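You operate a simulated robot arm through the tools that you are given. There is no shell and no other tool. Be economical: measure what you need, move in short steps, check, and stop when the job is done.

You are at the controls of a simulated robot arm. One attempt, no reset.

JOB
Plug the feed and horn sockets as their plates say, set 12 V and sound the horn.
Fine: plugs home and dial set before the supply goes on; horn key once; the third plug stays in the rack.

The check looks at the end state, three seconds after you hand in, the way a careful person would. Anything else that was tipped, shoved, dropped, spilled or broken makes it a failure.

ROBOT AND FRAMES
A 7-joint arm with a two-finger parallel gripper on a trunk, on a base that drives. Base frame: it is fixed to the floor where the robot stands at the start and does not move with it; the origin is under the middle of the robot, x ahead of it, y to its left, z up. Lengths are in mm, angles in degrees, forces in N, time in s.
With the tool pointing down near the work surface it reaches from about 240 to 580 mm from the robot's upright axis, wherever it stands. Its first joint turns from -166.0 to 166.0 degrees. Places, roughly: feed socket of the strip [500, 300, 800]; horn key [500, 400, 800]; horn socket of the strip [500, 0, 800]; lamp switch [500, 500, 800]; long parts table one [1000, 300, 400]; supply switch [500, 900, 800]; volt dial [500, 800, 800]. Payload 3.4 kg.
The tool frame sits at the grasp point between the pads (the TCP): z along the fingers, y along the line on which they close. The tips reach 30 mm beyond it. The gripper opens to 94 mm. The fingers are 28 mm wide and 10 mm thick; the gripper's body (50 by 96 mm) begins 55 mm behind the TCP.
Orientation is that of the tool frame in the base frame, as a unit quaternion [x, y, z, w]. With the fingers straight down and closing along the base's y, the tool's x points along the base's -x, its y along +y and its z along -z.

CONTROLS
- The arm moves only by the tool move_arm. Its argument "steps" is a list that holds one entry, the list of rows, each a list of 7 numbers: the shift along the tool's x, y, z in mm, then the turn, a rotation vector about the tool's x, y, z in degrees, then the gripper command, from -1 (shut) to 1 (fully open), values between in proportion. In form: [[[tx, ty, tz, wx, wy, wz, jaw], ...]]. A call has 1 to 10 rows; each row is the pose to reach, as a shift and turn from the pose commanded when the call began, along the tool's axes at that moment. Each row takes 0.2 s and may step no farther than 50 mm and 8.6 degrees from the row before; otherwise, or with a gripper value out of range, the whole call is refused. A pose out of reach is approached as far as the arm can. The call stops where the force on the tool passes 90 N (or 10 N more than at its start, if that is more) or the arm is blocked; 0.2 s more then pass. Each finger travels about 72 mm/s and halts on what it meets, pressing with about 44 N; the grip force reading is that of the motor and also rises with nothing between the fingers. The clock runs only during rows and for 0.2 s after the last one: add rows that repeat a pose to give the fingers time. The reply holds the time, the measured pose of the TCP, the force on the tool along the base axes, the opening and the grip force, in the units named above and with some noise, with the torque about the TCP (base axes, N m) and any sound that the robot's microphone picked up, and new pictures: "show" is both (left out), scene, wrist or none.
- Cameras (640 x 400 px; columns grow to the right, rows downward): "scene" is now at [1.9, 175.2, 1565.2]; the picture's right is [0.34, -0.94, 0.00], its down [-0.82, -0.29, -0.50] and it looks along [0.47, 0.17, -0.87] (base axes); focal length 279 px, centre (320, 200). "wrist" rides on the gripper at [76, 14, -102] in the tool frame; the picture's right is [-0.18, 0.98, 0.00], its down [-0.75, -0.14, -0.64] and it looks along [-0.63, -0.12, 0.77] (tool axes); focal length 243 px, centre (320, 200).
- lift_body(by): slides the trunk up (or, below 0, down) by that many mm; the arm and the scene camera ride with it, the base frame stays. It gives what a move gives, with no picture.
- drive_base(legs): drives the robot by 1 to 6 legs, each [ahead, left, turn to the left] in mm, mm and degrees, along the robot's own axes; the way and the turn of a leg run together, so that a leg with both is an arc; at most 1500 mm and 180 degrees a leg. The arm and the cameras ride along, it lands a little off, and it stops where it bumps. It gives what a move gives, and a new picture of the scene camera.
- head_to(pan, tilt): turns the head with the scene camera to pan (to the left, within 155 degrees either way) and tilt (down, from -29 to 69), counted from straight ahead of the robot. It gives what a move gives, and a new picture of the scene camera.
- measure_at(camera, pixels): for up to 12 pixels [column, row] of the newest picture of that camera ("zoom" is the newest enlarged one), the place [x, y, z] in the base frame of the surface seen there, good to about 2 mm. The clock stands still meanwhile.
- enlarge(camera, box): a new picture of the part [left, top, right, bottom] of that camera's present view, enlarged. The clock stands still meanwhile.
- hand_in(): hands the job in; it is judged then, once.

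Work in short steps. Measure before you move; look again where a grasp or a placing could have gone wrong, and mend it. You have 80 turns and 260 pictures in all, those below and enlarged ones among them. Open the gripper and draw the arm clear of the work before you hand the job in, unless the task says otherwise; then end with one line.

The tools are called after "Emit:" as name(argument=value, ...) on one line, values as JSON. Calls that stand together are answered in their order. move_arm: Moves the arm, as the interface text tells. Its arguments: {"type":"object","properties":{"steps":{"type":"array","items":{"type":"array","items":{"type":"array","items":{"type":"number"}}}},"show":{"type":"string","enum":["both","scene","wrist","none"]}},"required":["steps"]} The other tools are called the same way: lift_body (by) slides the trunk up or down; drive_base (legs) drives the base; head_to (pan, tilt) turns the head that bears the scene camera; measure_at (camera, pixels) gives the place of the surface under pixels of a picture; enlarge (camera, box) takes an enlarged picture of a part of a camera's view; hand_in () hands the job in.

At the start:

```text
clock: 0.0
tool_pos: [337.9, 145.1, 1056.3]
tool_rot: [0.0, 1.0, 0.001, 0.0]
wrist_force: [0.3, 0.0, 0.3]
torque: [0.01, 0.01, 0.0]
grip_width: 93.8
finger_force: 0.1
trunk travel left (down, up): [-250.0, 136.0]
robot x, y, heading: [0.1, 0.4, -0.2]
head pan, tilt: [19.7, 60.0]
```

scene: 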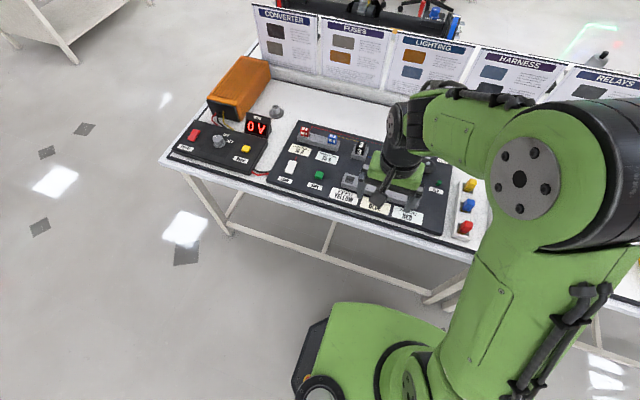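
wrist: 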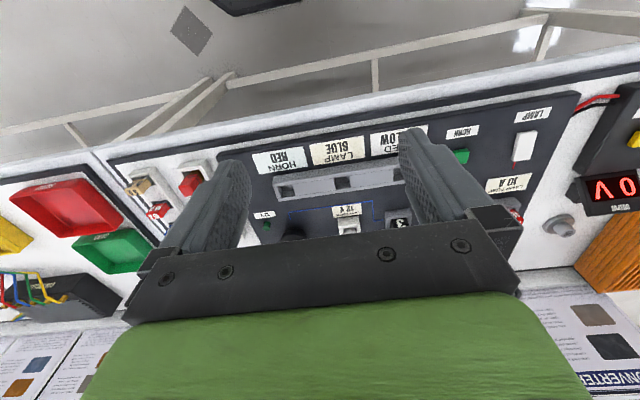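

The scene shows the panel with plates around (340-420,195-215), a plug rack at (465,205) and the supply at left (220,140). I enlarge these for reading.

Emit:
enlarge(camera="scene", box=[260, 110, 500, 260])

Emit:
enlarge(camera="scene", box=[160, 80, 360, 205])

Emit:
enlarge(camera="wrist", box=[120, 90, 600, 390])

```text
2.67 times, centred on (380, 185) of scene
```

zoom: 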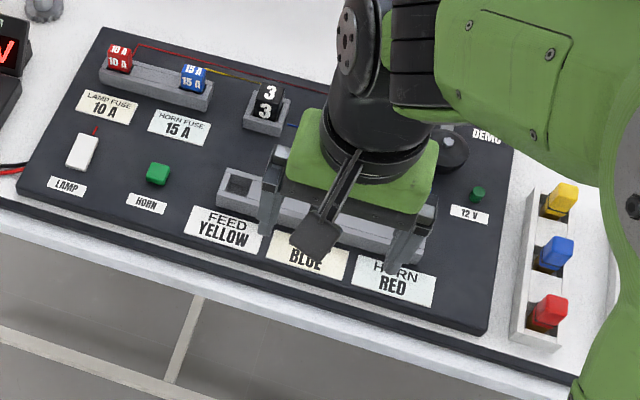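

```text
3.20 times, centred on (260, 142) of scene
```

zoom: 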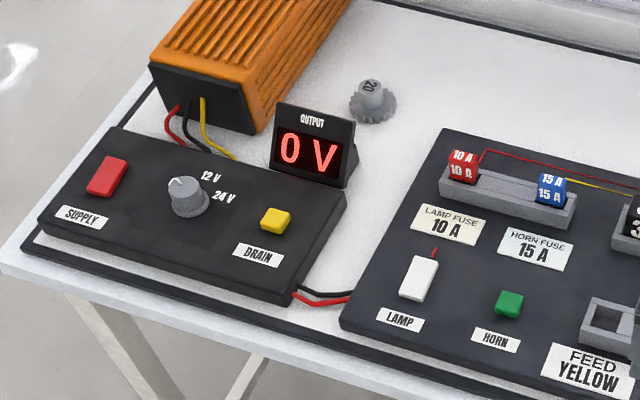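

```text
1.33 times, centred on (360, 240) of wrist
```

zoom: 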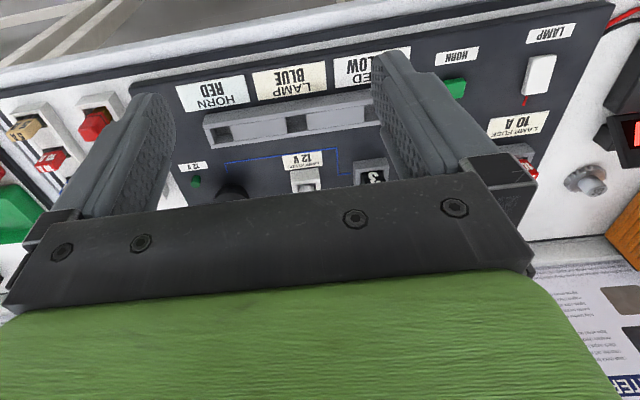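

Feed takes yellow and horn takes red. I measure the plugs, sockets, dial and buttons in the scene picture.

Emit:
measure_at(camera="scene", pixels=[[470, 182], [467, 203], [465, 225], [349, 178], [320, 174], [193, 133], [218, 141], [246, 148], [225, 135], [231, 141], [458, 220], [216, 136]])

Emit:
measure_at(camera="wrist", pixels=[[286, 190], [343, 183], [395, 173], [161, 210], [192, 185], [140, 188]])

Emit:
enlarge(camera="scene", box=[440, 170, 500, 245])

Emit:
enlarge(camera="scene", box=[190, 115, 270, 165])

```text
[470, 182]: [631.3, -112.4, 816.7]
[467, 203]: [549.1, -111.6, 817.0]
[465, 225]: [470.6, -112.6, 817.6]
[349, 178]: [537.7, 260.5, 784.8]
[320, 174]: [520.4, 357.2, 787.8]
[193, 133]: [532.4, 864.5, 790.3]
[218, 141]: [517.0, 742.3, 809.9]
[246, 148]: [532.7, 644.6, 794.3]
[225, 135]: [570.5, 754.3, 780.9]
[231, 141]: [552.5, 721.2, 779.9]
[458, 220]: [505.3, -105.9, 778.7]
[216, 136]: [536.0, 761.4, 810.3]
```

```text
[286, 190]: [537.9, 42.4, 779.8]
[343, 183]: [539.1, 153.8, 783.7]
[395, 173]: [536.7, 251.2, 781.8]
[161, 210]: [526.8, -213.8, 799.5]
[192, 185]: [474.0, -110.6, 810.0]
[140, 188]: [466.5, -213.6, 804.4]
```

```text
5.33 times, centred on (470, 208) of scene
```

zoom: 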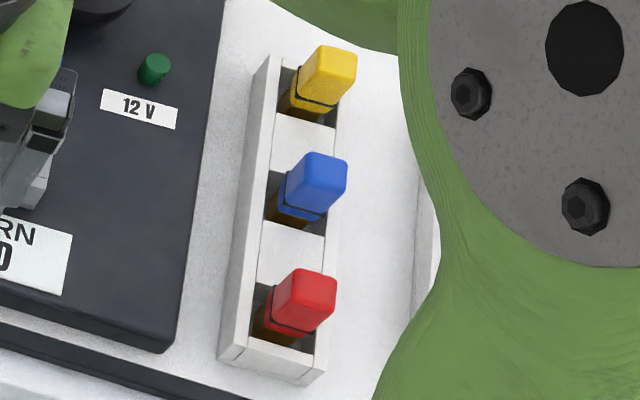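

```text
8.00 times, centred on (230, 140) of scene
```

zoom: 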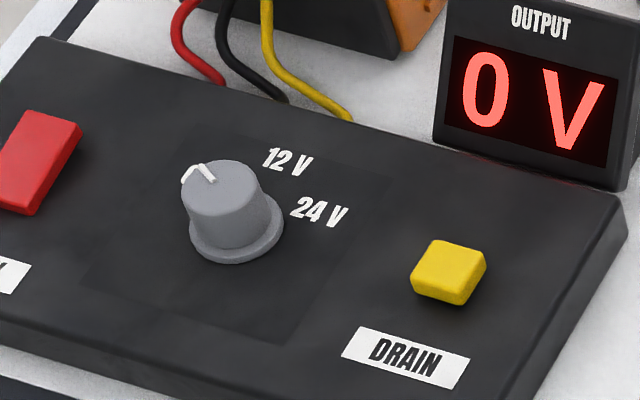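

I check the clearance between the robot's base and the table front before driving, and measure plug geometry details from the zoom.

Emit:
measure_at(camera="scene", pixels=[[330, 236], [165, 160], [325, 322], [350, 305], [300, 365], [320, 250], [425, 299], [460, 305], [400, 305], [229, 235]])

Emit:
head_to(pan=0, tilt=66)

```text
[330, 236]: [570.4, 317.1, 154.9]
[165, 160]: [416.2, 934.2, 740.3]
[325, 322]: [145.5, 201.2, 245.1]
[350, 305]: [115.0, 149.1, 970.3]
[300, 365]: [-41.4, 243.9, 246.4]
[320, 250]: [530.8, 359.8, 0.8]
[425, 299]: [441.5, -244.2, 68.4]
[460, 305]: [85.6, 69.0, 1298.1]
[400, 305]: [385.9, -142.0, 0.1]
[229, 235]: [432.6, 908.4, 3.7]
```

```text
clock: 0.8
tool_pos: [338.4, 145.1, 1055.5]
tool_rot: [0.0, 1.0, 0.0, 0.0]
wrist_force: [0.9, 0.0, -0.4]
torque: [-0.04, -0.03, 0.01]
grip_width: 94.3
finger_force: 0.1
trunk travel left (down, up): [-250.0, 136.0]
robot x, y, heading: [0.9, 3.3, 0.3]
head pan, tilt: [0.0, 66.0]
```

scene: 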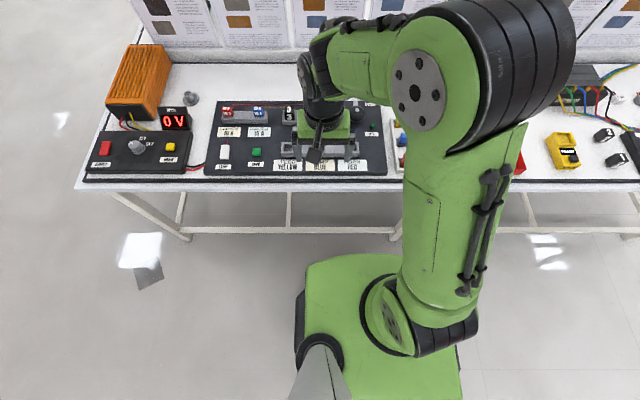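

Base front is about x=230 and table legs about 430, so 110 ahead is safe. I drive 110 ahead and 70 right so that all plugs and both sockets are in reach.

Emit:
drive_base(legs=[[110, -60, 0]])

```text
clock: 2.1
tool_pos: [453.4, 85.7, 1055.5]
tool_rot: [-0.001, 1.0, 0.0, 0.0]
wrist_force: [0.6, -0.5, 0.1]
torque: [0.01, 0.03, 0.0]
grip_width: 93.9
finger_force: 0.0
trunk travel left (down, up): [-250.0, 136.0]
robot x, y, heading: [114.4, -59.1, 0.1]
head pan, tilt: [0.0, 66.0]
```

scene: 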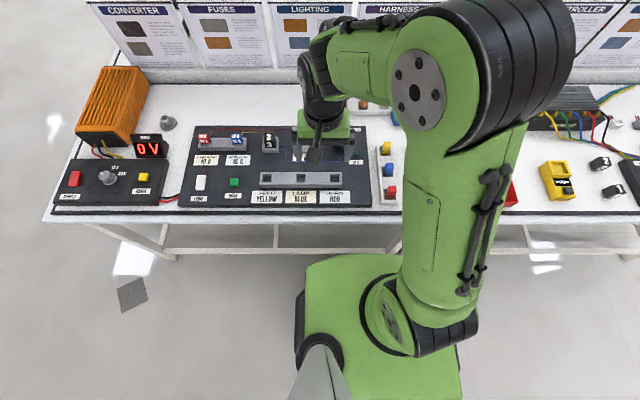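

All sockets and plugs are now visible (sockets at ~(267-335,178), rack at ~(388,170)). I enlarge them for detail and move the gripper later.

Emit:
enlarge(camera="scene", box=[250, 130, 410, 230])

Emit:
move_arm(steps=[[[0, -40, 0, 0, 0, 0, 0], [0, -90, 0, 0, 0, 0, 0], [0, -140, 0, 0, 0, 0, 0], [0, -190, 20, 0, 0, 0, 0], [0, -198, 70, 0, 0, 0, 0]]], show="wrist")

```text
4.00 times, centred on (330, 180) of scene
```

zoom: 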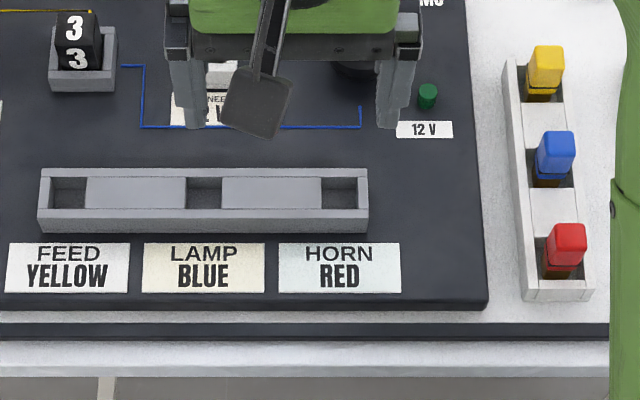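

```text
refused: row 4 steps farther than a row can; nothing moved
```

I measure the socket hole rims and plug tops in the zoom.

Emit:
measure_at(camera="zoom", pixels=[[46, 190], [93, 190], [68, 172], [68, 214], [315, 190], [363, 190], [340, 171], [340, 214], [340, 190], [68, 190]])

Emit:
measure_at(camera="zoom", pixels=[[546, 50], [547, 74], [532, 60], [560, 60], [570, 228], [570, 248], [556, 238], [584, 238], [564, 260], [553, 205], [548, 210], [588, 270]])

Emit:
move_arm(steps=[[[0, -40, 0, 0, 0, 0, 0], [0, -88, 0, 0, 0, 0, 0], [0, -136, 0, 0, 0, 0, 0], [0, -180, 20, 0, 0, 0, 0], [0, -198, 60, 0, 0, 0, 0], [0, -198, 100, 0, 0, 0, 0], [0, -198, 100, 0, 0, 0, 0]]], show="wrist")

```text
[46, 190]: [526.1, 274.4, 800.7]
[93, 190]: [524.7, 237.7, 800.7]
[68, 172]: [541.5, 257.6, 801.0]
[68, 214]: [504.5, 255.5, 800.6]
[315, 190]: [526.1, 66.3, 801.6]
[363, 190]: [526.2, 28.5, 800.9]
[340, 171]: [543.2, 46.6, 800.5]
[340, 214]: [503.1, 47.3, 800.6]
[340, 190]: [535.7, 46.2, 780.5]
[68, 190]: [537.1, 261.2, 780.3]
```

```text
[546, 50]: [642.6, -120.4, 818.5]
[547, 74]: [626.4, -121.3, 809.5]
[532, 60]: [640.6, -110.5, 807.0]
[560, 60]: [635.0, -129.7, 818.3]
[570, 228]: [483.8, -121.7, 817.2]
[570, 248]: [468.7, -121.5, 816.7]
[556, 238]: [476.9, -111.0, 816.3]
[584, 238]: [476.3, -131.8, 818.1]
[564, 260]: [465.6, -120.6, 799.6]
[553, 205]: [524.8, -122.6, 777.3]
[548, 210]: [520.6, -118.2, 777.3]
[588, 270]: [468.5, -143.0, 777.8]
```

```text
clock: 3.7
tool_pos: [452.0, -111.9, 954.5]
tool_rot: [-0.001, 1.0, 0.0, 0.0]
wrist_force: [-0.2, -0.1, -0.4]
torque: [0.03, 0.0, 0.02]
grip_width: 46.8
finger_force: 0.0
trunk travel left (down, up): [-250.0, 136.0]
robot x, y, heading: [116.7, -58.9, -0.2]
head pan, tilt: [0.0, 66.0]
```

wrist: 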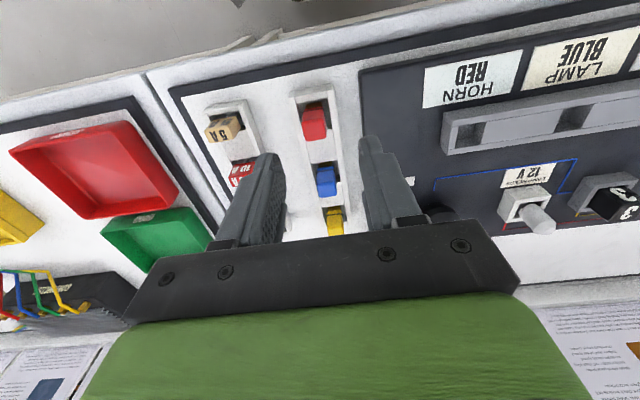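

Horn socket centre is about (523,47) and red plug top about (476,-121,817). I enlarge the wrist view of rack and sockets to see their shape.

Emit:
enlarge(camera="wrist", box=[280, 80, 376, 140])

Emit:
enlarge(camera="wrist", box=[430, 80, 640, 211])

```text
6.67 times, centred on (328, 110) of wrist
```

zoom: 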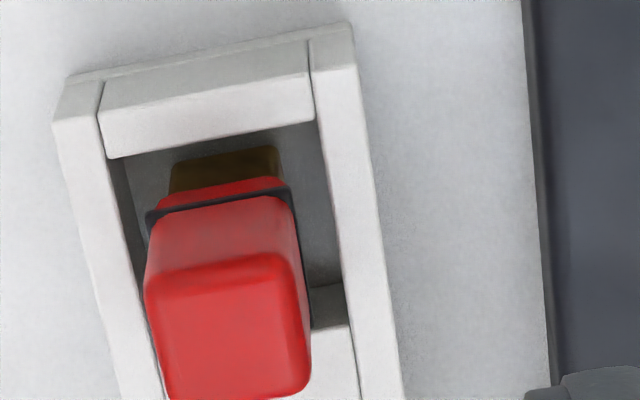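

```text
3.05 times, centred on (535, 146) of wrist
```

zoom: 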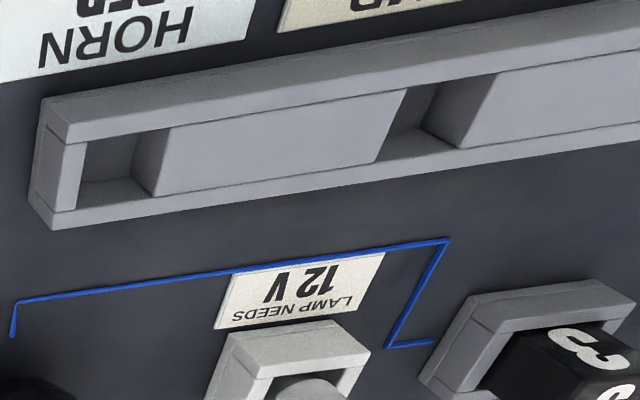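

I measure the head, ring, contact and well depths from the wrist view.

Emit:
measure_at(camera="wrist", pixels=[[313, 111], [313, 108], [313, 105], [313, 119], [313, 130], [326, 118], [301, 106], [345, 100], [469, 137], [472, 132], [460, 143], [500, 130]])

Emit:
measure_at(camera="zoom", pixels=[[78, 183], [90, 140], [168, 130], [152, 192], [110, 195], [105, 165], [64, 210], [40, 130], [20, 240], [600, 20]])

```text
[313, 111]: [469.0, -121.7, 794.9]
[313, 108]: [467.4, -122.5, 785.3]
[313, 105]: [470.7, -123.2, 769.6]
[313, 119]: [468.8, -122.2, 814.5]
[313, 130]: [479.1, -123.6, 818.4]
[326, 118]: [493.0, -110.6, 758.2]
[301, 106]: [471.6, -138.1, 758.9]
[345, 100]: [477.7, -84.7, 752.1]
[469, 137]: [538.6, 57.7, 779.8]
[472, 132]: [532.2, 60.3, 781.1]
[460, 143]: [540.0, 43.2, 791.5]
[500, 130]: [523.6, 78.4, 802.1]
```

```text
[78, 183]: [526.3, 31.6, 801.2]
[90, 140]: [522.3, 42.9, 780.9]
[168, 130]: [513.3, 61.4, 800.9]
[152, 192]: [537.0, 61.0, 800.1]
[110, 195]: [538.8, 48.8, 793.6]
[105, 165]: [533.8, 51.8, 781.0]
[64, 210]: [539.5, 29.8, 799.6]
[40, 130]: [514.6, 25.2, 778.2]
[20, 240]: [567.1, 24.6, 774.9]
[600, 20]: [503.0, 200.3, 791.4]
```

Rack well floor is 758, socket floor 780.5 with rim 801, and head spans 795-818. I go above red at (477.5,-121.2) and down to TCP z 818.

Emit:
move_arm(steps=[[[-25.5, -9.3, 0, 0, 0, 0, 0], [-25.5, -9.3, 40, 0, 0, 0, 0], [-25.5, -9.3, 70, 0, 0, 0, 0], [-25.5, -9.3, 85, 0, 0, 0, 0], [-25.5, -9.3, 85, 0, 0, 0, 0]]], show="both")

```text
clock: 4.9
tool_pos: [478.1, -122.2, 869.1]
tool_rot: [0.0, 1.0, 0.0, 0.0]
wrist_force: [0.1, -0.2, 0.1]
torque: [-0.02, 0.0, 0.0]
grip_width: 47.1
finger_force: 0.1
trunk travel left (down, up): [-250.0, 136.0]
robot x, y, heading: [113.9, -58.7, -0.0]
head pan, tilt: [0.0, 66.0]
```

scene: 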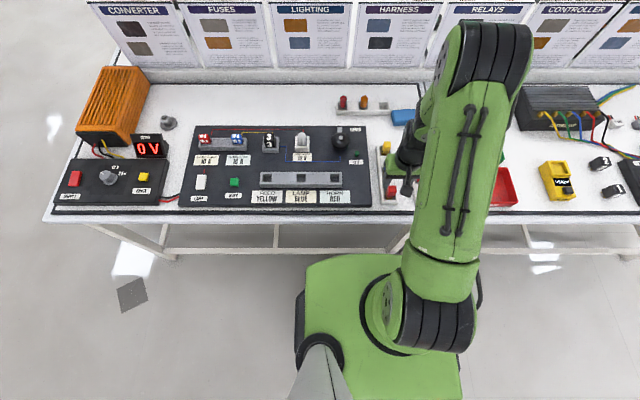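
wrist: 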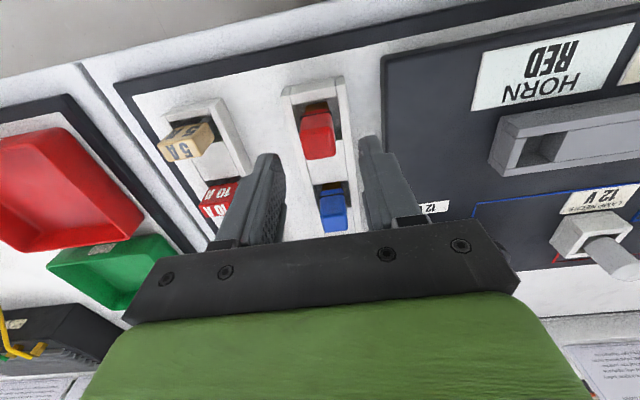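

Position matches; I descend 51 mm to z 818 and close on red.

Emit:
move_arm(steps=[[[0, 0, 25, 0, 0, 0, 0], [0, 0, 45, 0, 0, 0, 0], [0, 0, 51, 0, 0, 0, 0], [0, 0, 51, 0, 0, 0, -0.5], [0, 0, 51, 0, 0, 0, -1], [0, 0, 51, 0, 0, 0, -1], [0, 0, 51, 0, 0, 0, -1]]], show="wrist")

```text
clock: 6.5
tool_pos: [477.4, -120.6, 818.6]
tool_rot: [-0.001, 1.0, 0.0, 0.0]
wrist_force: [-0.1, 1.3, -0.3]
torque: [0.0, 0.0, 0.01]
grip_width: 27.6
finger_force: 44.2
trunk travel left (down, up): [-250.0, 136.0]
robot x, y, heading: [110.5, -58.9, -0.0]
head pan, tilt: [0.0, 66.0]
```

wrist: 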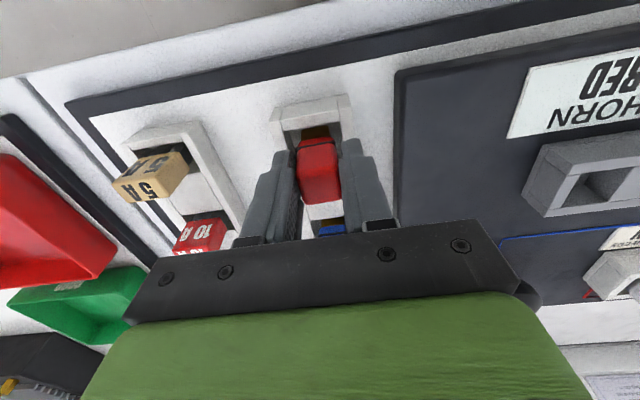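

Opening is 27.6, wider than the 21 mm head; the tips may be on the ring. I look closer.

Emit:
enlarge(camera="wrist", box=[240, 85, 400, 245])

Emit:
measure_at(camera="wrist", pixels=[[302, 150], [336, 150], [302, 170], [336, 170], [318, 200], [318, 172], [320, 138]])

```text
2.50 times, centred on (320, 165) of wrist
```

zoom: 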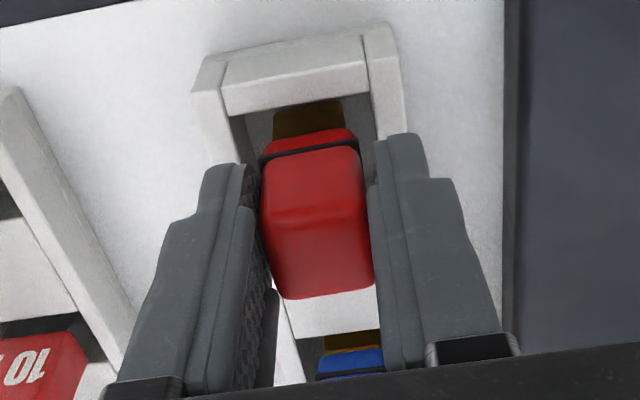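

```text
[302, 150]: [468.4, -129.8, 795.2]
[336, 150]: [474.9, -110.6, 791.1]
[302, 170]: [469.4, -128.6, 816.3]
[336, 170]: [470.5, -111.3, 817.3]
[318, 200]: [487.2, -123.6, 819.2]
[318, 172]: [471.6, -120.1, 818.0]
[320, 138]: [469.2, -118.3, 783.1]
```

Tips seem to pinch the dark ring (z≈790). I reopen a bit, rise 6 mm and grip the head itself.

Emit:
move_arm(steps=[[[0, 0, 0, 0, 0, 0, -0.2], [0, 0, 0, 0, 0, 0, -0.2], [0, 0, -6, 0, 0, 0, -0.2], [0, 0, -6, 0, 0, 0, -1], [0, 0, -6, 0, 0, 0, -1], [0, 0, -6, 0, 0, 0, -1]]], show="wrist")

Emit:
enlarge(camera="wrist", box=[240, 85, 400, 245])

```text
clock: 7.9
tool_pos: [477.7, -120.7, 826.0]
tool_rot: [0.0, 1.0, 0.0, 0.0]
wrist_force: [0.7, 1.5, 1.6]
torque: [0.01, -0.03, -0.01]
grip_width: 22.8
finger_force: 44.3
trunk travel left (down, up): [-250.0, 136.0]
robot x, y, heading: [116.4, -57.5, -0.1]
head pan, tilt: [0.0, 66.0]
```

wrist: 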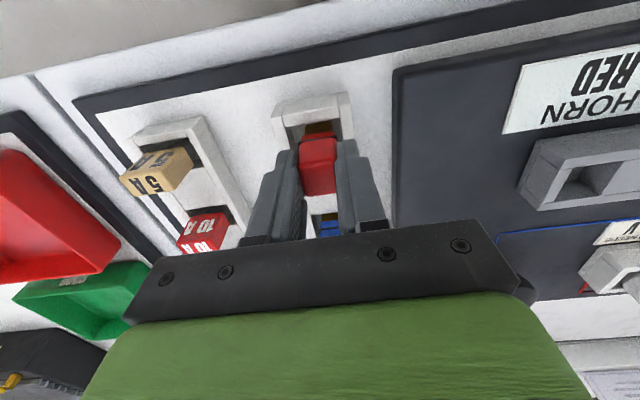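

```text
2.50 times, centred on (320, 165) of wrist
```

zoom: 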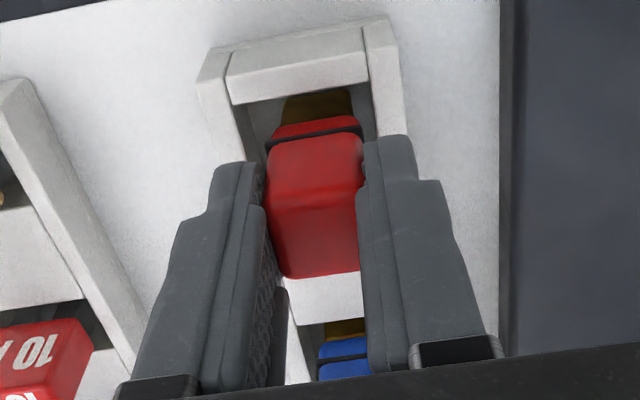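

Now 22.8 mm, gripping the head. I lift 70 mm and check.

Emit:
move_arm(steps=[[[0, 0, -15, 0, 0, 0, -1], [0, 0, -40, 0, 0, 0, -1], [0, 0, -75, 0, 0, 0, -1], [0, 0, -75, 0, 0, 0, -1]]], show="wrist")

Emit:
enlarge(camera="wrist", box=[240, 85, 400, 245])

```text
clock: 8.9
tool_pos: [476.6, -121.4, 902.1]
tool_rot: [-0.001, 1.0, 0.0, 0.0]
wrist_force: [0.5, 1.1, -1.3]
torque: [-0.02, 0.0, -0.02]
grip_width: 22.8
finger_force: 44.4
trunk travel left (down, up): [-250.0, 136.0]
robot x, y, heading: [112.7, -60.6, 0.1]
head pan, tilt: [0.0, 66.0]
```

wrist: 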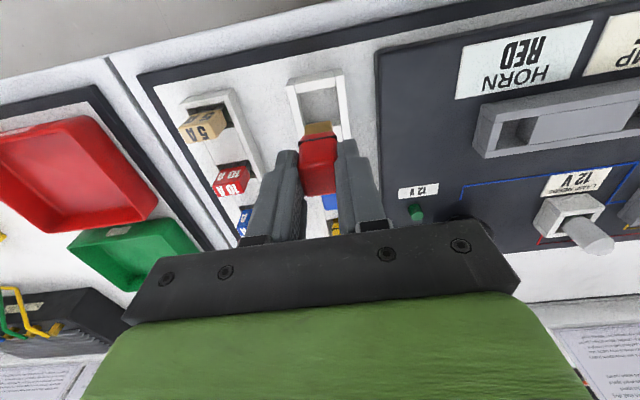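

```text
2.50 times, centred on (320, 165) of wrist
```

zoom: 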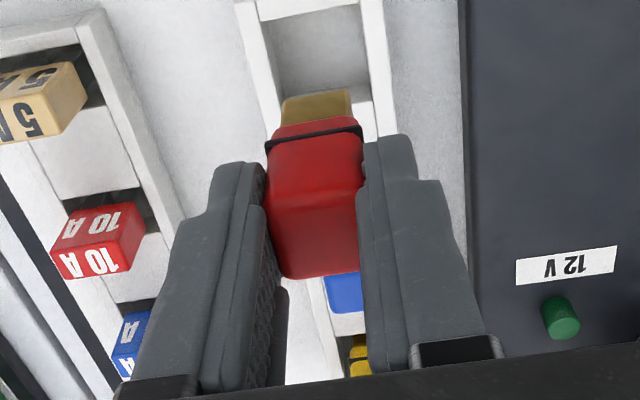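

Red is lifted. Before the move I measure the horn socket's inner edges from a tight scene zoom.

Emit:
enlarge(camera="scene", box=[312, 163, 352, 193])

Emit:
enlarge(camera="wrist", box=[465, 75, 585, 165])

```text
13.33 times, centred on (332, 178) of scene
```

zoom: 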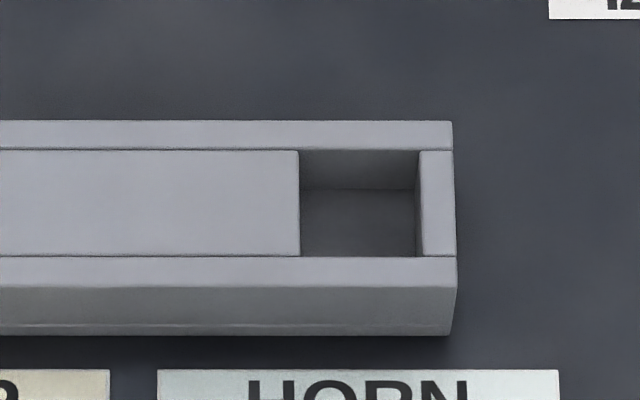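

```text
4.44 times, centred on (525, 120) of wrist
```

zoom: 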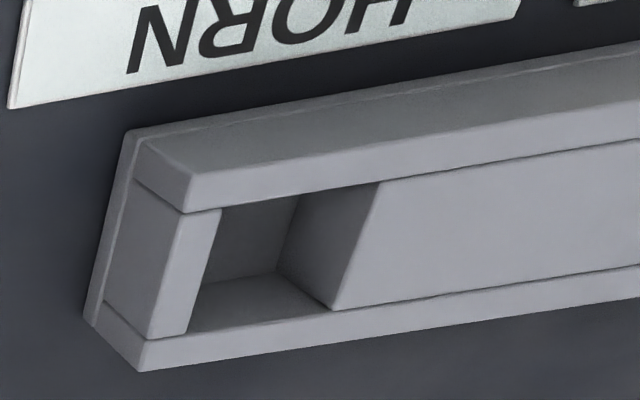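

I measure the four inner rim corners in this zoom.

Emit:
measure_at(camera="zoom", pixels=[[212, 209], [388, 184], [340, 311], [183, 328], [200, 270], [365, 250], [300, 188], [260, 325], [270, 255], [150, 250], [185, 190]])

```text
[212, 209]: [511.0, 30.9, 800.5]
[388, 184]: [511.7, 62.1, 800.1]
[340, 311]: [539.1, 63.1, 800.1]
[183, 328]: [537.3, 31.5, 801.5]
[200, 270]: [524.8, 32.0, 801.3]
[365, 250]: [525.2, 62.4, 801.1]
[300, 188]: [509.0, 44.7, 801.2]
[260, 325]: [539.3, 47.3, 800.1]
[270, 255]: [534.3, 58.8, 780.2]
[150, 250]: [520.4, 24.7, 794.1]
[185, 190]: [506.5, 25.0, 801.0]
```

Hole centre is (524.5,47). I carry red there at the same height (plug bottom ≈834).

Emit:
move_arm(steps=[[[-10, 35, 0, 0, 0, 0, -1], [-22, 80, 0, 0, 0, 0, -1], [-35, 125, 0, 0, 0, 0, -1], [-47, 168, 0, 0, 0, 0, -1], [-47, 168, 0, 0, 0, 0, -1], [-47, 168, 20, 0, 0, 0, -1], [-47, 168, 20, 0, 0, 0, -1]]], show="both")

Emit:
enlarge(camera="wrist", box=[240, 85, 400, 185])

```text
clock: 10.5
tool_pos: [525.3, 47.0, 880.9]
tool_rot: [-0.002, 1.0, 0.0, 0.0]
wrist_force: [-1.1, -0.1, -0.5]
torque: [0.01, -0.02, -0.04]
grip_width: 22.5
finger_force: 43.6
trunk travel left (down, up): [-250.0, 136.0]
robot x, y, heading: [116.7, -60.5, 0.1]
head pan, tilt: [0.0, 66.0]
```

scene: 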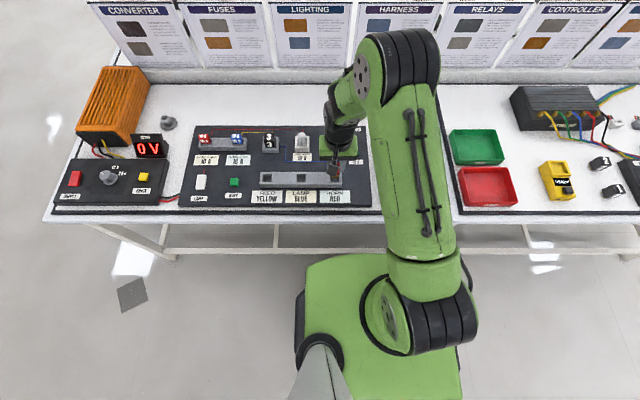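
wrist: 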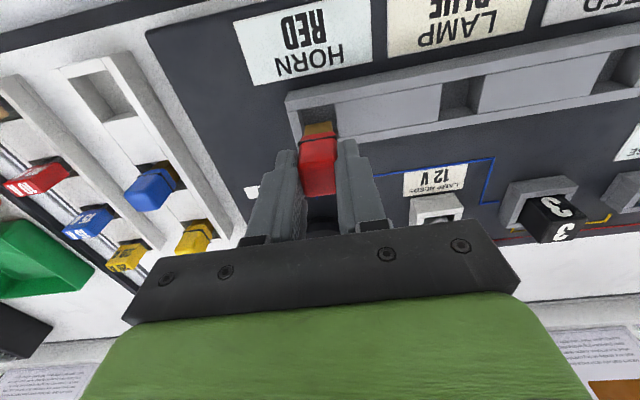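

```text
4.00 times, centred on (320, 135) of wrist
```

zoom: 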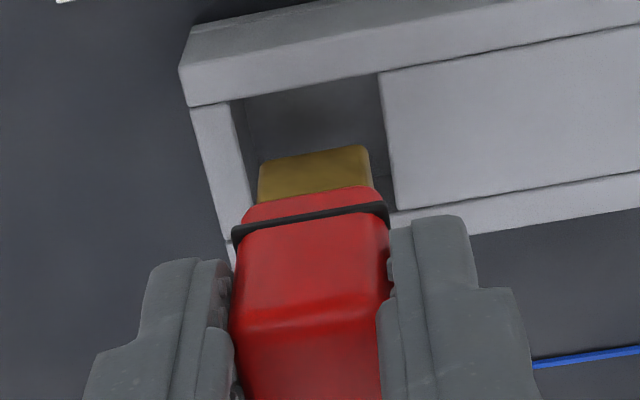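

Plug tip is centred above the hole. I descend gently toward the floor (expected at 33 mm).

Emit:
move_arm(steps=[[[0, 0, 12, 0, 0, 0, -1], [0, 0, 20, 0, 0, 0, -1], [0, 0, 26, 0, 0, 0, -1], [0, 0, 30, 0, 0, 0, -1], [0, 0, 32, 0, 0, 0, -1], [0, 0, 32, 0, 0, 0, -1]]], show="wrist")

Emit:
enlarge(camera="wrist", box=[240, 85, 400, 185])

```text
clock: 11.9
tool_pos: [524.9, 46.5, 848.9]
tool_rot: [-0.001, 1.0, 0.0, -0.001]
wrist_force: [0.1, 0.6, -0.2]
torque: [-0.01, 0.0, 0.02]
grip_width: 22.8
finger_force: 43.8
trunk travel left (down, up): [-250.0, 136.0]
robot x, y, heading: [114.7, -56.7, -0.1]
head pan, tilt: [0.0, 66.0]
```

wrist: 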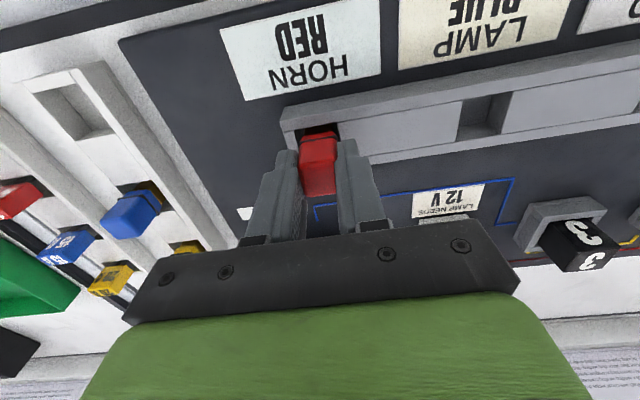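

```text
4.00 times, centred on (320, 135) of wrist
```

zoom: 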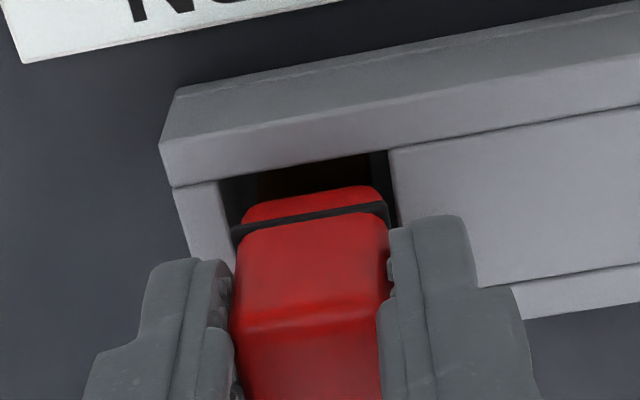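

No contact yet; I press down a few millimetres further until the floor is felt.

Emit:
move_arm(steps=[[[0, 0, 1.5, 0, 0, 0, -1], [0, 0, 3, 0, 0, 0, -1], [0, 0, 4, 0, 0, 0, -1], [0, 0, 4, 0, 0, 0, -1]]], show="none")

```text
clock: 12.9
tool_pos: [524.4, 47.5, 846.9]
tool_rot: [0.0, 1.0, 0.0, 0.002]
wrist_force: [2.2, -1.3, 30.1]
torque: [-0.1, -0.14, 0.01]
grip_width: 22.8
finger_force: 43.9
trunk travel left (down, up): [-250.0, 136.0]
robot x, y, heading: [112.7, -59.6, -0.0]
head pan, tilt: [0.0, 66.0]
```

It rests on the floor (30 N at z 847). I ease off, open to ~47 mm and rise straight.

Emit:
move_arm(steps=[[[0, 0, -1.5, 0, 0, 0, -1], [0, 0, -1.5, 0, 0, 0, -0.3], [0, 0, -1.5, 0, 0, 0, 0], [0, 0, -1.5, 0, 0, 0, 0], [0, 0, -30, 0, 0, 0, 0], [0, 0, -70, 0, 0, 0, 0], [0, 0, -70, 0, 0, 0, 0]]], show="both")

Emit:
enlarge(camera="wrist", box=[240, 65, 400, 165])

```text
clock: 14.5
tool_pos: [524.0, 48.5, 915.1]
tool_rot: [-0.001, 1.0, 0.001, 0.0]
wrist_force: [0.4, 0.4, 0.0]
torque: [-0.03, 0.02, -0.03]
grip_width: 46.9
finger_force: 0.0
trunk travel left (down, up): [-250.0, 136.0]
robot x, y, heading: [115.8, -57.2, -0.2]
head pan, tilt: [0.0, 66.0]
```

scene: 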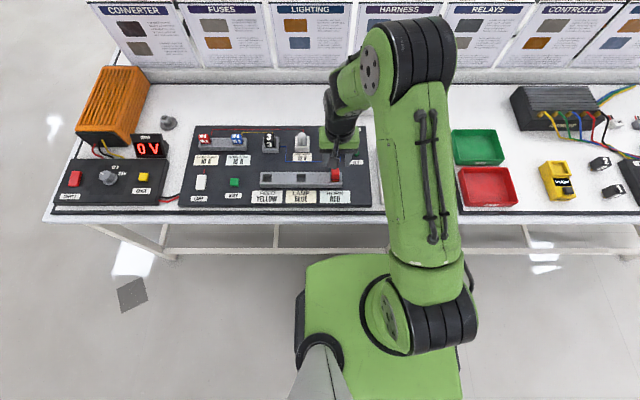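
wrist: 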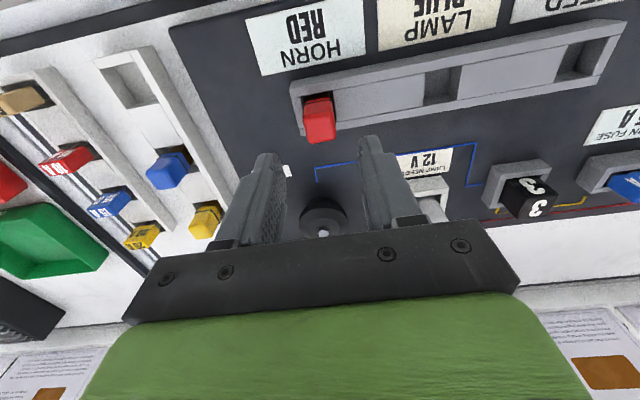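

```text
4.00 times, centred on (320, 115) of wrist
```

zoom: 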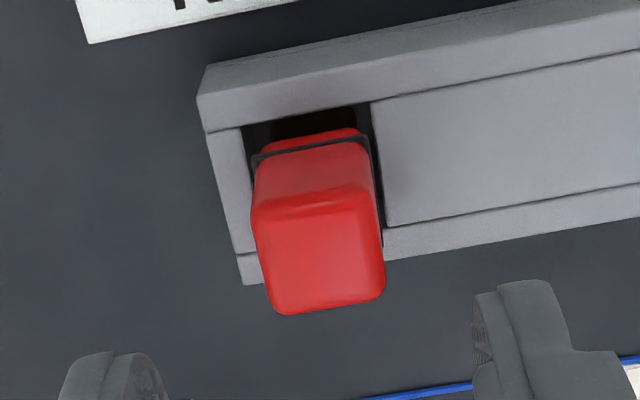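

Red is seated. Now I measure the yellow plug at (207,220) and the feed socket at (575,62).

Emit:
enlarge(camera="wrist", box=[540, 20, 640, 95])

Emit:
measure_at(camera="zoom", pixels=[[140, 160], [260, 130], [110, 375], [220, 390], [330, 350], [320, 150], [370, 150], [290, 360], [150, 270], [340, 250]])

Emit:
enlarge(camera="wrist", box=[160, 180, 256, 240])

```text
5.33 times, centred on (590, 58) of wrist
```

zoom: 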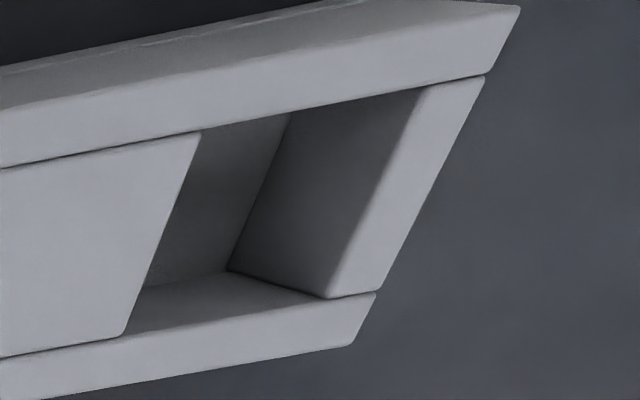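

```text
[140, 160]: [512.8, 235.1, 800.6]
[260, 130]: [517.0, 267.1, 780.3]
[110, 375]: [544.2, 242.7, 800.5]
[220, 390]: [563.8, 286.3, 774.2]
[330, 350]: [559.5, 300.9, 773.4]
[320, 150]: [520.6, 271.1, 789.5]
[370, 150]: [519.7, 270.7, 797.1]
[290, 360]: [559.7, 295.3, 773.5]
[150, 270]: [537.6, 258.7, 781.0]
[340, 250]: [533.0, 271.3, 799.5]
```

```text
6.67 times, centred on (208, 210) of wrist
```

zoom: 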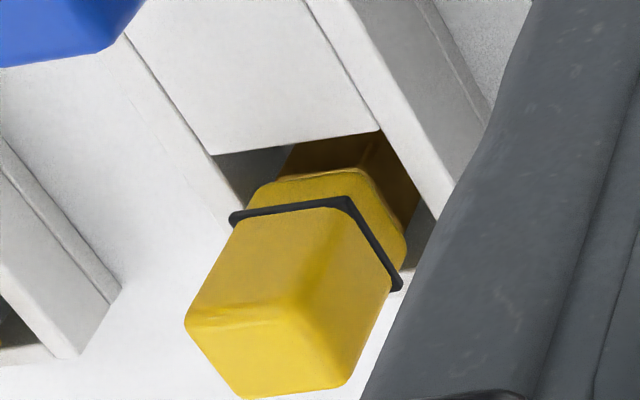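

Feed hole's +y wall is at 271, so centre is about (524.5,256.5). Now the yellow plug corners.

Emit:
measure_at(camera="zoom", pixels=[[190, 322], [240, 390], [345, 380], [310, 310], [385, 290], [260, 220], [345, 215], [230, 300], [370, 330], [270, 350]])

```text
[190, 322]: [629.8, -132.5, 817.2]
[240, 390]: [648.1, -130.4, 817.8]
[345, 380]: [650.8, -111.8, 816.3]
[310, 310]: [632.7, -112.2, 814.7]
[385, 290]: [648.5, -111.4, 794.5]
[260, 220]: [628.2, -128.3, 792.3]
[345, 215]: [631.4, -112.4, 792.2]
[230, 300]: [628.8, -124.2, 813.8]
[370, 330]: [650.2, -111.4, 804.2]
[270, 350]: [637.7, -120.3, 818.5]
```

Yellow centre is (638.5,-121), same height as red. I move above it at z≈915.

Emit:
move_arm(steps=[[[0, -48, 0, 0, 0, 0, 0], [-24, -90, 0, 0, 0, 0, 0], [-50, -130, 0, 0, 0, 0, 0], [-85, -160, 0, 0, 0, 0, 0], [-114.2, -168.3, 0, 0, 0, 0, 0], [-114.2, -168.3, 40, 0, 0, 0, 0], [-114.2, -168.3, 50, 0, 0, 0, 0], [-114.2, -168.3, 50, 0, 0, 0, 0]]], show="both")

```text
clock: 16.3
tool_pos: [638.5, -122.3, 866.5]
tool_rot: [0.0, 1.0, 0.001, 0.0]
wrist_force: [0.2, 0.4, 0.0]
torque: [0.03, 0.02, 0.02]
grip_width: 47.0
finger_force: 0.1
trunk travel left (down, up): [-250.0, 136.0]
robot x, y, heading: [111.9, -58.7, -0.1]
head pan, tilt: [0.0, 66.0]
```

scene: 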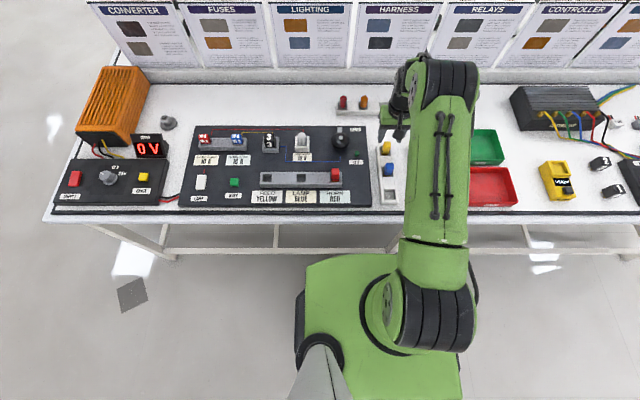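
wrist: 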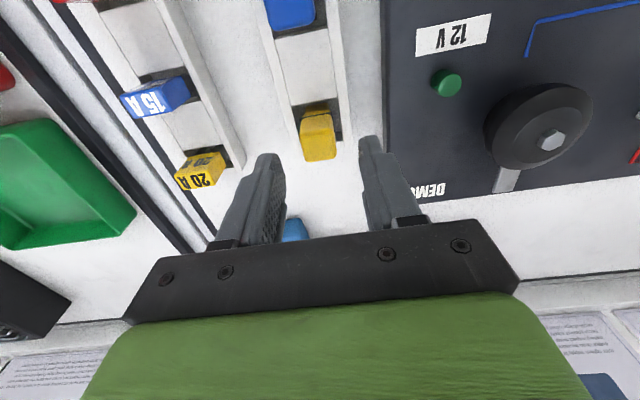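

Aligned above yellow. I descend to z≈826 and close.

Emit:
move_arm(steps=[[[0, 0.7, 20, 0, 0, 0, 0], [0, 0.7, 36, 0, 0, 0, 0], [0, 0.7, 40.5, 0, 0, 0, 0], [0, 0.7, 40.5, 0, 0, 0, -0.5], [0, 0.7, 40.5, 0, 0, 0, -1], [0, 0.7, 40.5, 0, 0, 0, -1], [0, 0.7, 40.5, 0, 0, 0, -1]]], show="wrist")

Emit:
enlarge(camera="wrist", box=[240, 85, 400, 245])

```text
clock: 17.9
tool_pos: [639.0, -120.2, 824.4]
tool_rot: [-0.001, 1.0, 0.001, 0.0]
wrist_force: [0.6, -0.2, 0.0]
torque: [-0.01, -0.01, 0.0]
grip_width: 22.7
finger_force: 44.3
trunk travel left (down, up): [-250.0, 136.0]
robot x, y, heading: [112.6, -59.9, 0.3]
head pan, tilt: [0.0, 66.0]
```

wrist: 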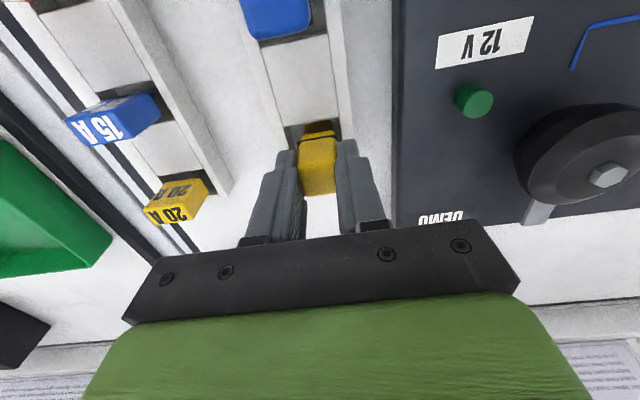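

```text
2.50 times, centred on (320, 165) of wrist
```

zoom: 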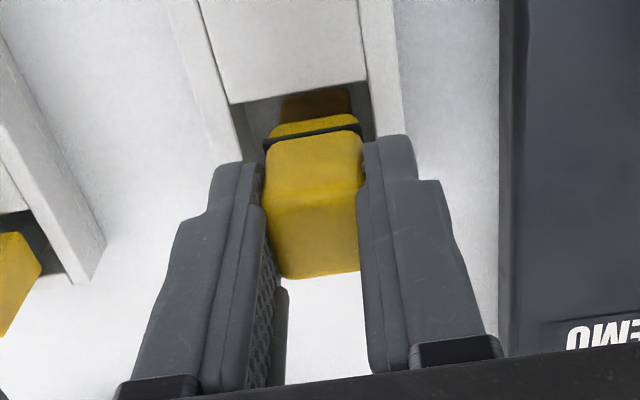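

Good grip. I lift 120 mm, bring x back to ~525 first, then travel left past the red plug.

Emit:
move_arm(steps=[[[0, 0, -20, 0, 0, 0, -1], [0, 0, -70, 0, 0, 0, -1], [0, 0, -120, 0, 0, 0, -1], [45, 0, -120, 0, 0, 0, -1], [90, 5, -120, 0, 0, 0, -1], [114, 40, -120, 0, 0, 0, -1], [114, 88, -120, 0, 0, 0, -1], [114, 136, -120, 0, 0, 0, -1], [114, 184, -120, 0, 0, 0, -1], [114, 184, -120, 0, 0, 0, -1]]], show="wrist")

```text
clock: 20.1
tool_pos: [523.8, 63.6, 945.5]
tool_rot: [0.0, 1.0, 0.0, 0.001]
wrist_force: [0.7, -0.2, -0.4]
torque: [-0.01, 0.01, -0.01]
grip_width: 22.9
finger_force: 44.2
trunk travel left (down, up): [-250.0, 136.0]
robot x, y, heading: [111.8, -60.1, 0.1]
head pan, tilt: [0.0, 66.0]
```

wrist: 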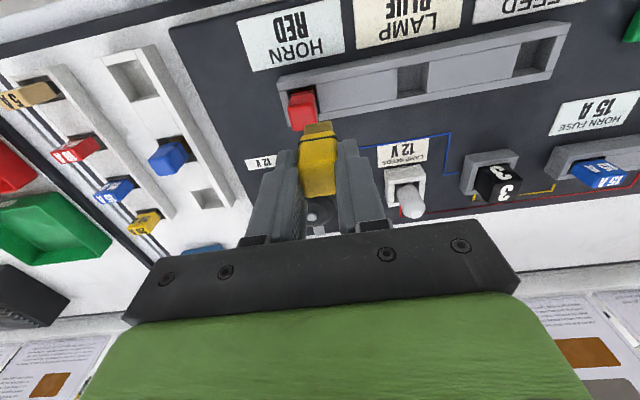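

Yellow held. I go on left 193 mm and lower to z≈883.

Emit:
move_arm(steps=[[[0, 48, 0, 0, 0, 0, -1], [0, 96, 0, 0, 0, 0, -1], [0, 144, 0, 0, 0, 0, -1], [0, 193, 0, 0, 0, 0, -1], [0, 193, 40, 0, 0, 0, -1], [0, 193, 61, 0, 0, 0, -1], [0, 193, 61, 0, 0, 0, -1]]], show="both")

Emit:
enlarge(camera="wrist", box=[240, 85, 400, 185])

```text
clock: 21.7
tool_pos: [523.3, 257.3, 883.5]
tool_rot: [-0.001, 1.0, 0.0, 0.0]
wrist_force: [-0.2, -0.4, -1.0]
torque: [0.01, 0.01, 0.0]
grip_width: 22.9
finger_force: 44.1
trunk travel left (down, up): [-250.0, 136.0]
robot x, y, heading: [114.5, -59.2, 0.1]
head pan, tilt: [0.0, 66.0]
```

scene: 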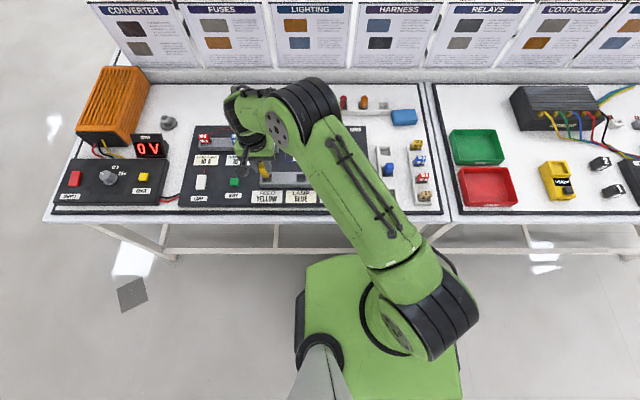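
wrist: 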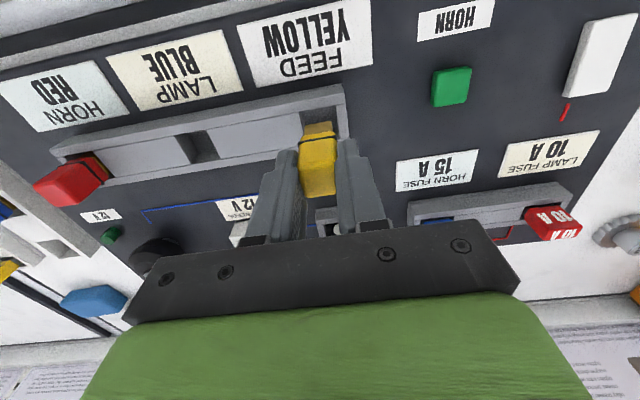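

```text
4.00 times, centred on (320, 135) of wrist
```

zoom: 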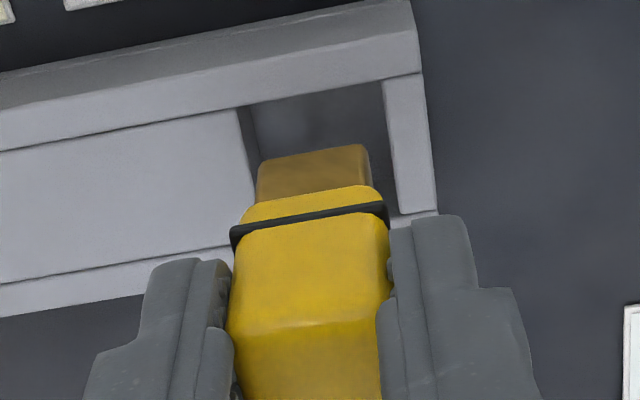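

I verify hole edges versus plug tip before lowering.

Emit:
measure_at(camera="zoom", pixels=[[236, 130], [248, 190], [388, 110], [396, 170], [262, 180], [368, 170], [315, 170], [300, 104], [330, 94], [405, 214]])

```text
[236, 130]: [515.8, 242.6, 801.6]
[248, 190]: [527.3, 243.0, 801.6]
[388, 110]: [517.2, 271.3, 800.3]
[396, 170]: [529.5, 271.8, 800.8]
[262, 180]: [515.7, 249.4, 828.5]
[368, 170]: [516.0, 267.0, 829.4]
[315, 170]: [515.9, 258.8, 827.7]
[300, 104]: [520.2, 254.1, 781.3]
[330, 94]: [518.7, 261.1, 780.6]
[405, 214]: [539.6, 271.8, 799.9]
```

Tip and hole agree within 1 mm. I lower to contact, expected near z 847.

Emit:
move_arm(steps=[[[0, -0.6, 12, 0, 0, 0, -1], [0, -0.6, 22, 0, 0, 0, -1], [0, -0.6, 30, 0, 0, 0, -1], [0, -0.6, 35, 0, 0, 0, -1], [0, -0.6, 37, 0, 0, 0, -1], [0, -0.6, 39, 0, 0, 0, -1], [0, -0.6, 39, 0, 0, 0, -1]]], show="none")

```text
clock: 23.3
tool_pos: [523.1, 256.2, 846.0]
tool_rot: [0.0, 1.0, 0.002, 0.001]
wrist_force: [0.9, -0.6, 20.2]
torque: [-0.08, 0.11, -0.01]
grip_width: 22.6
finger_force: 44.1
trunk travel left (down, up): [-250.0, 136.0]
robot x, y, heading: [110.7, -58.7, 0.0]
head pan, tilt: [0.0, 66.0]
```

Contact at 846 with 20 N: seated. I ease, release and rise.

Emit:
move_arm(steps=[[[0, 0, -1.2, 0, 0, 0, -1], [0, 0, -1.2, 0, 0, 0, -0.3], [0, 0, -1.2, 0, 0, 0, 0], [0, 0, -1.2, 0, 0, 0, 0], [0, 0, -30, 0, 0, 0, 0], [0, 0, -75, 0, 0, 0, 0], [0, 0, -120, 0, 0, 0, 0], [0, 0, -120, 0, 0, 0, 0]]], show="wrist")

Emit:
enlarge(camera="wrist", box=[60, 55, 420, 280])

```text
clock: 25.1
tool_pos: [525.2, 259.1, 963.3]
tool_rot: [0.0, 1.0, 0.0, -0.001]
wrist_force: [0.2, -0.4, -0.4]
torque: [0.0, -0.01, -0.04]
grip_width: 47.0
finger_force: 0.1
trunk travel left (down, up): [-250.0, 136.0]
robot x, y, heading: [114.2, -57.9, 0.0]
head pan, tilt: [0.0, 66.0]
```

wrist: 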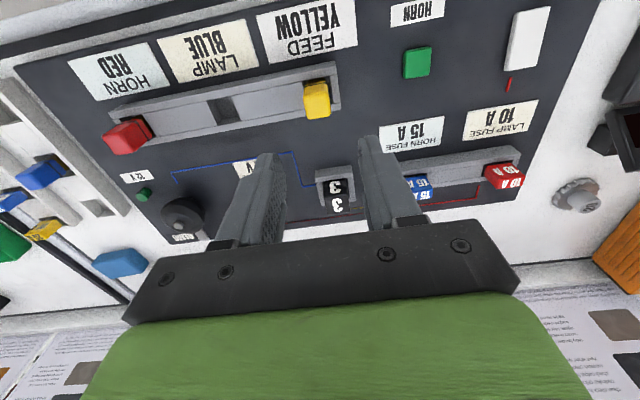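

```text
1.78 times, centred on (240, 168) of wrist
```

zoom: 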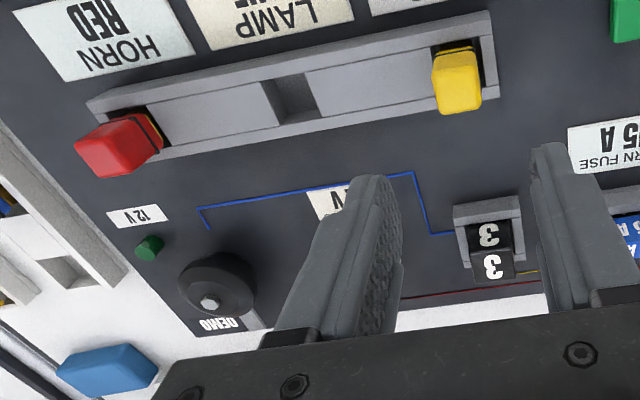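

Both plugs are in. I check their tops, then drive 690 mm left to a stance reaching dial, supply switch and horn key alike.

Emit:
measure_at(camera="wrist", pixels=[[128, 140], [317, 105], [312, 98], [125, 128]])

Emit:
drive_base(legs=[[0, 690, 0]])

```text
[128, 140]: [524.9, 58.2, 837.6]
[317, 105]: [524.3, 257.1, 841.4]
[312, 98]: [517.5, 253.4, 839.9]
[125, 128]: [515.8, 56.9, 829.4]
```

```text
clock: 28.9
tool_pos: [523.0, 949.9, 963.8]
tool_rot: [-0.002, 1.0, 0.0, -0.001]
wrist_force: [1.1, 0.3, 0.1]
torque: [-0.01, 0.0, 0.04]
grip_width: 46.7
finger_force: 0.1
trunk travel left (down, up): [-250.0, 136.0]
robot x, y, heading: [112.3, 630.1, 0.0]
head pan, tilt: [0.0, 66.0]
```

scene: 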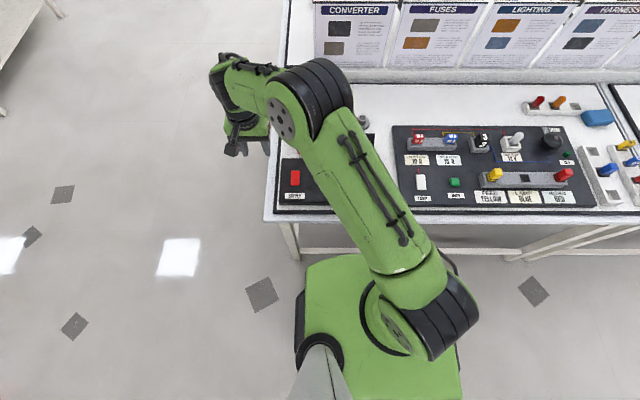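

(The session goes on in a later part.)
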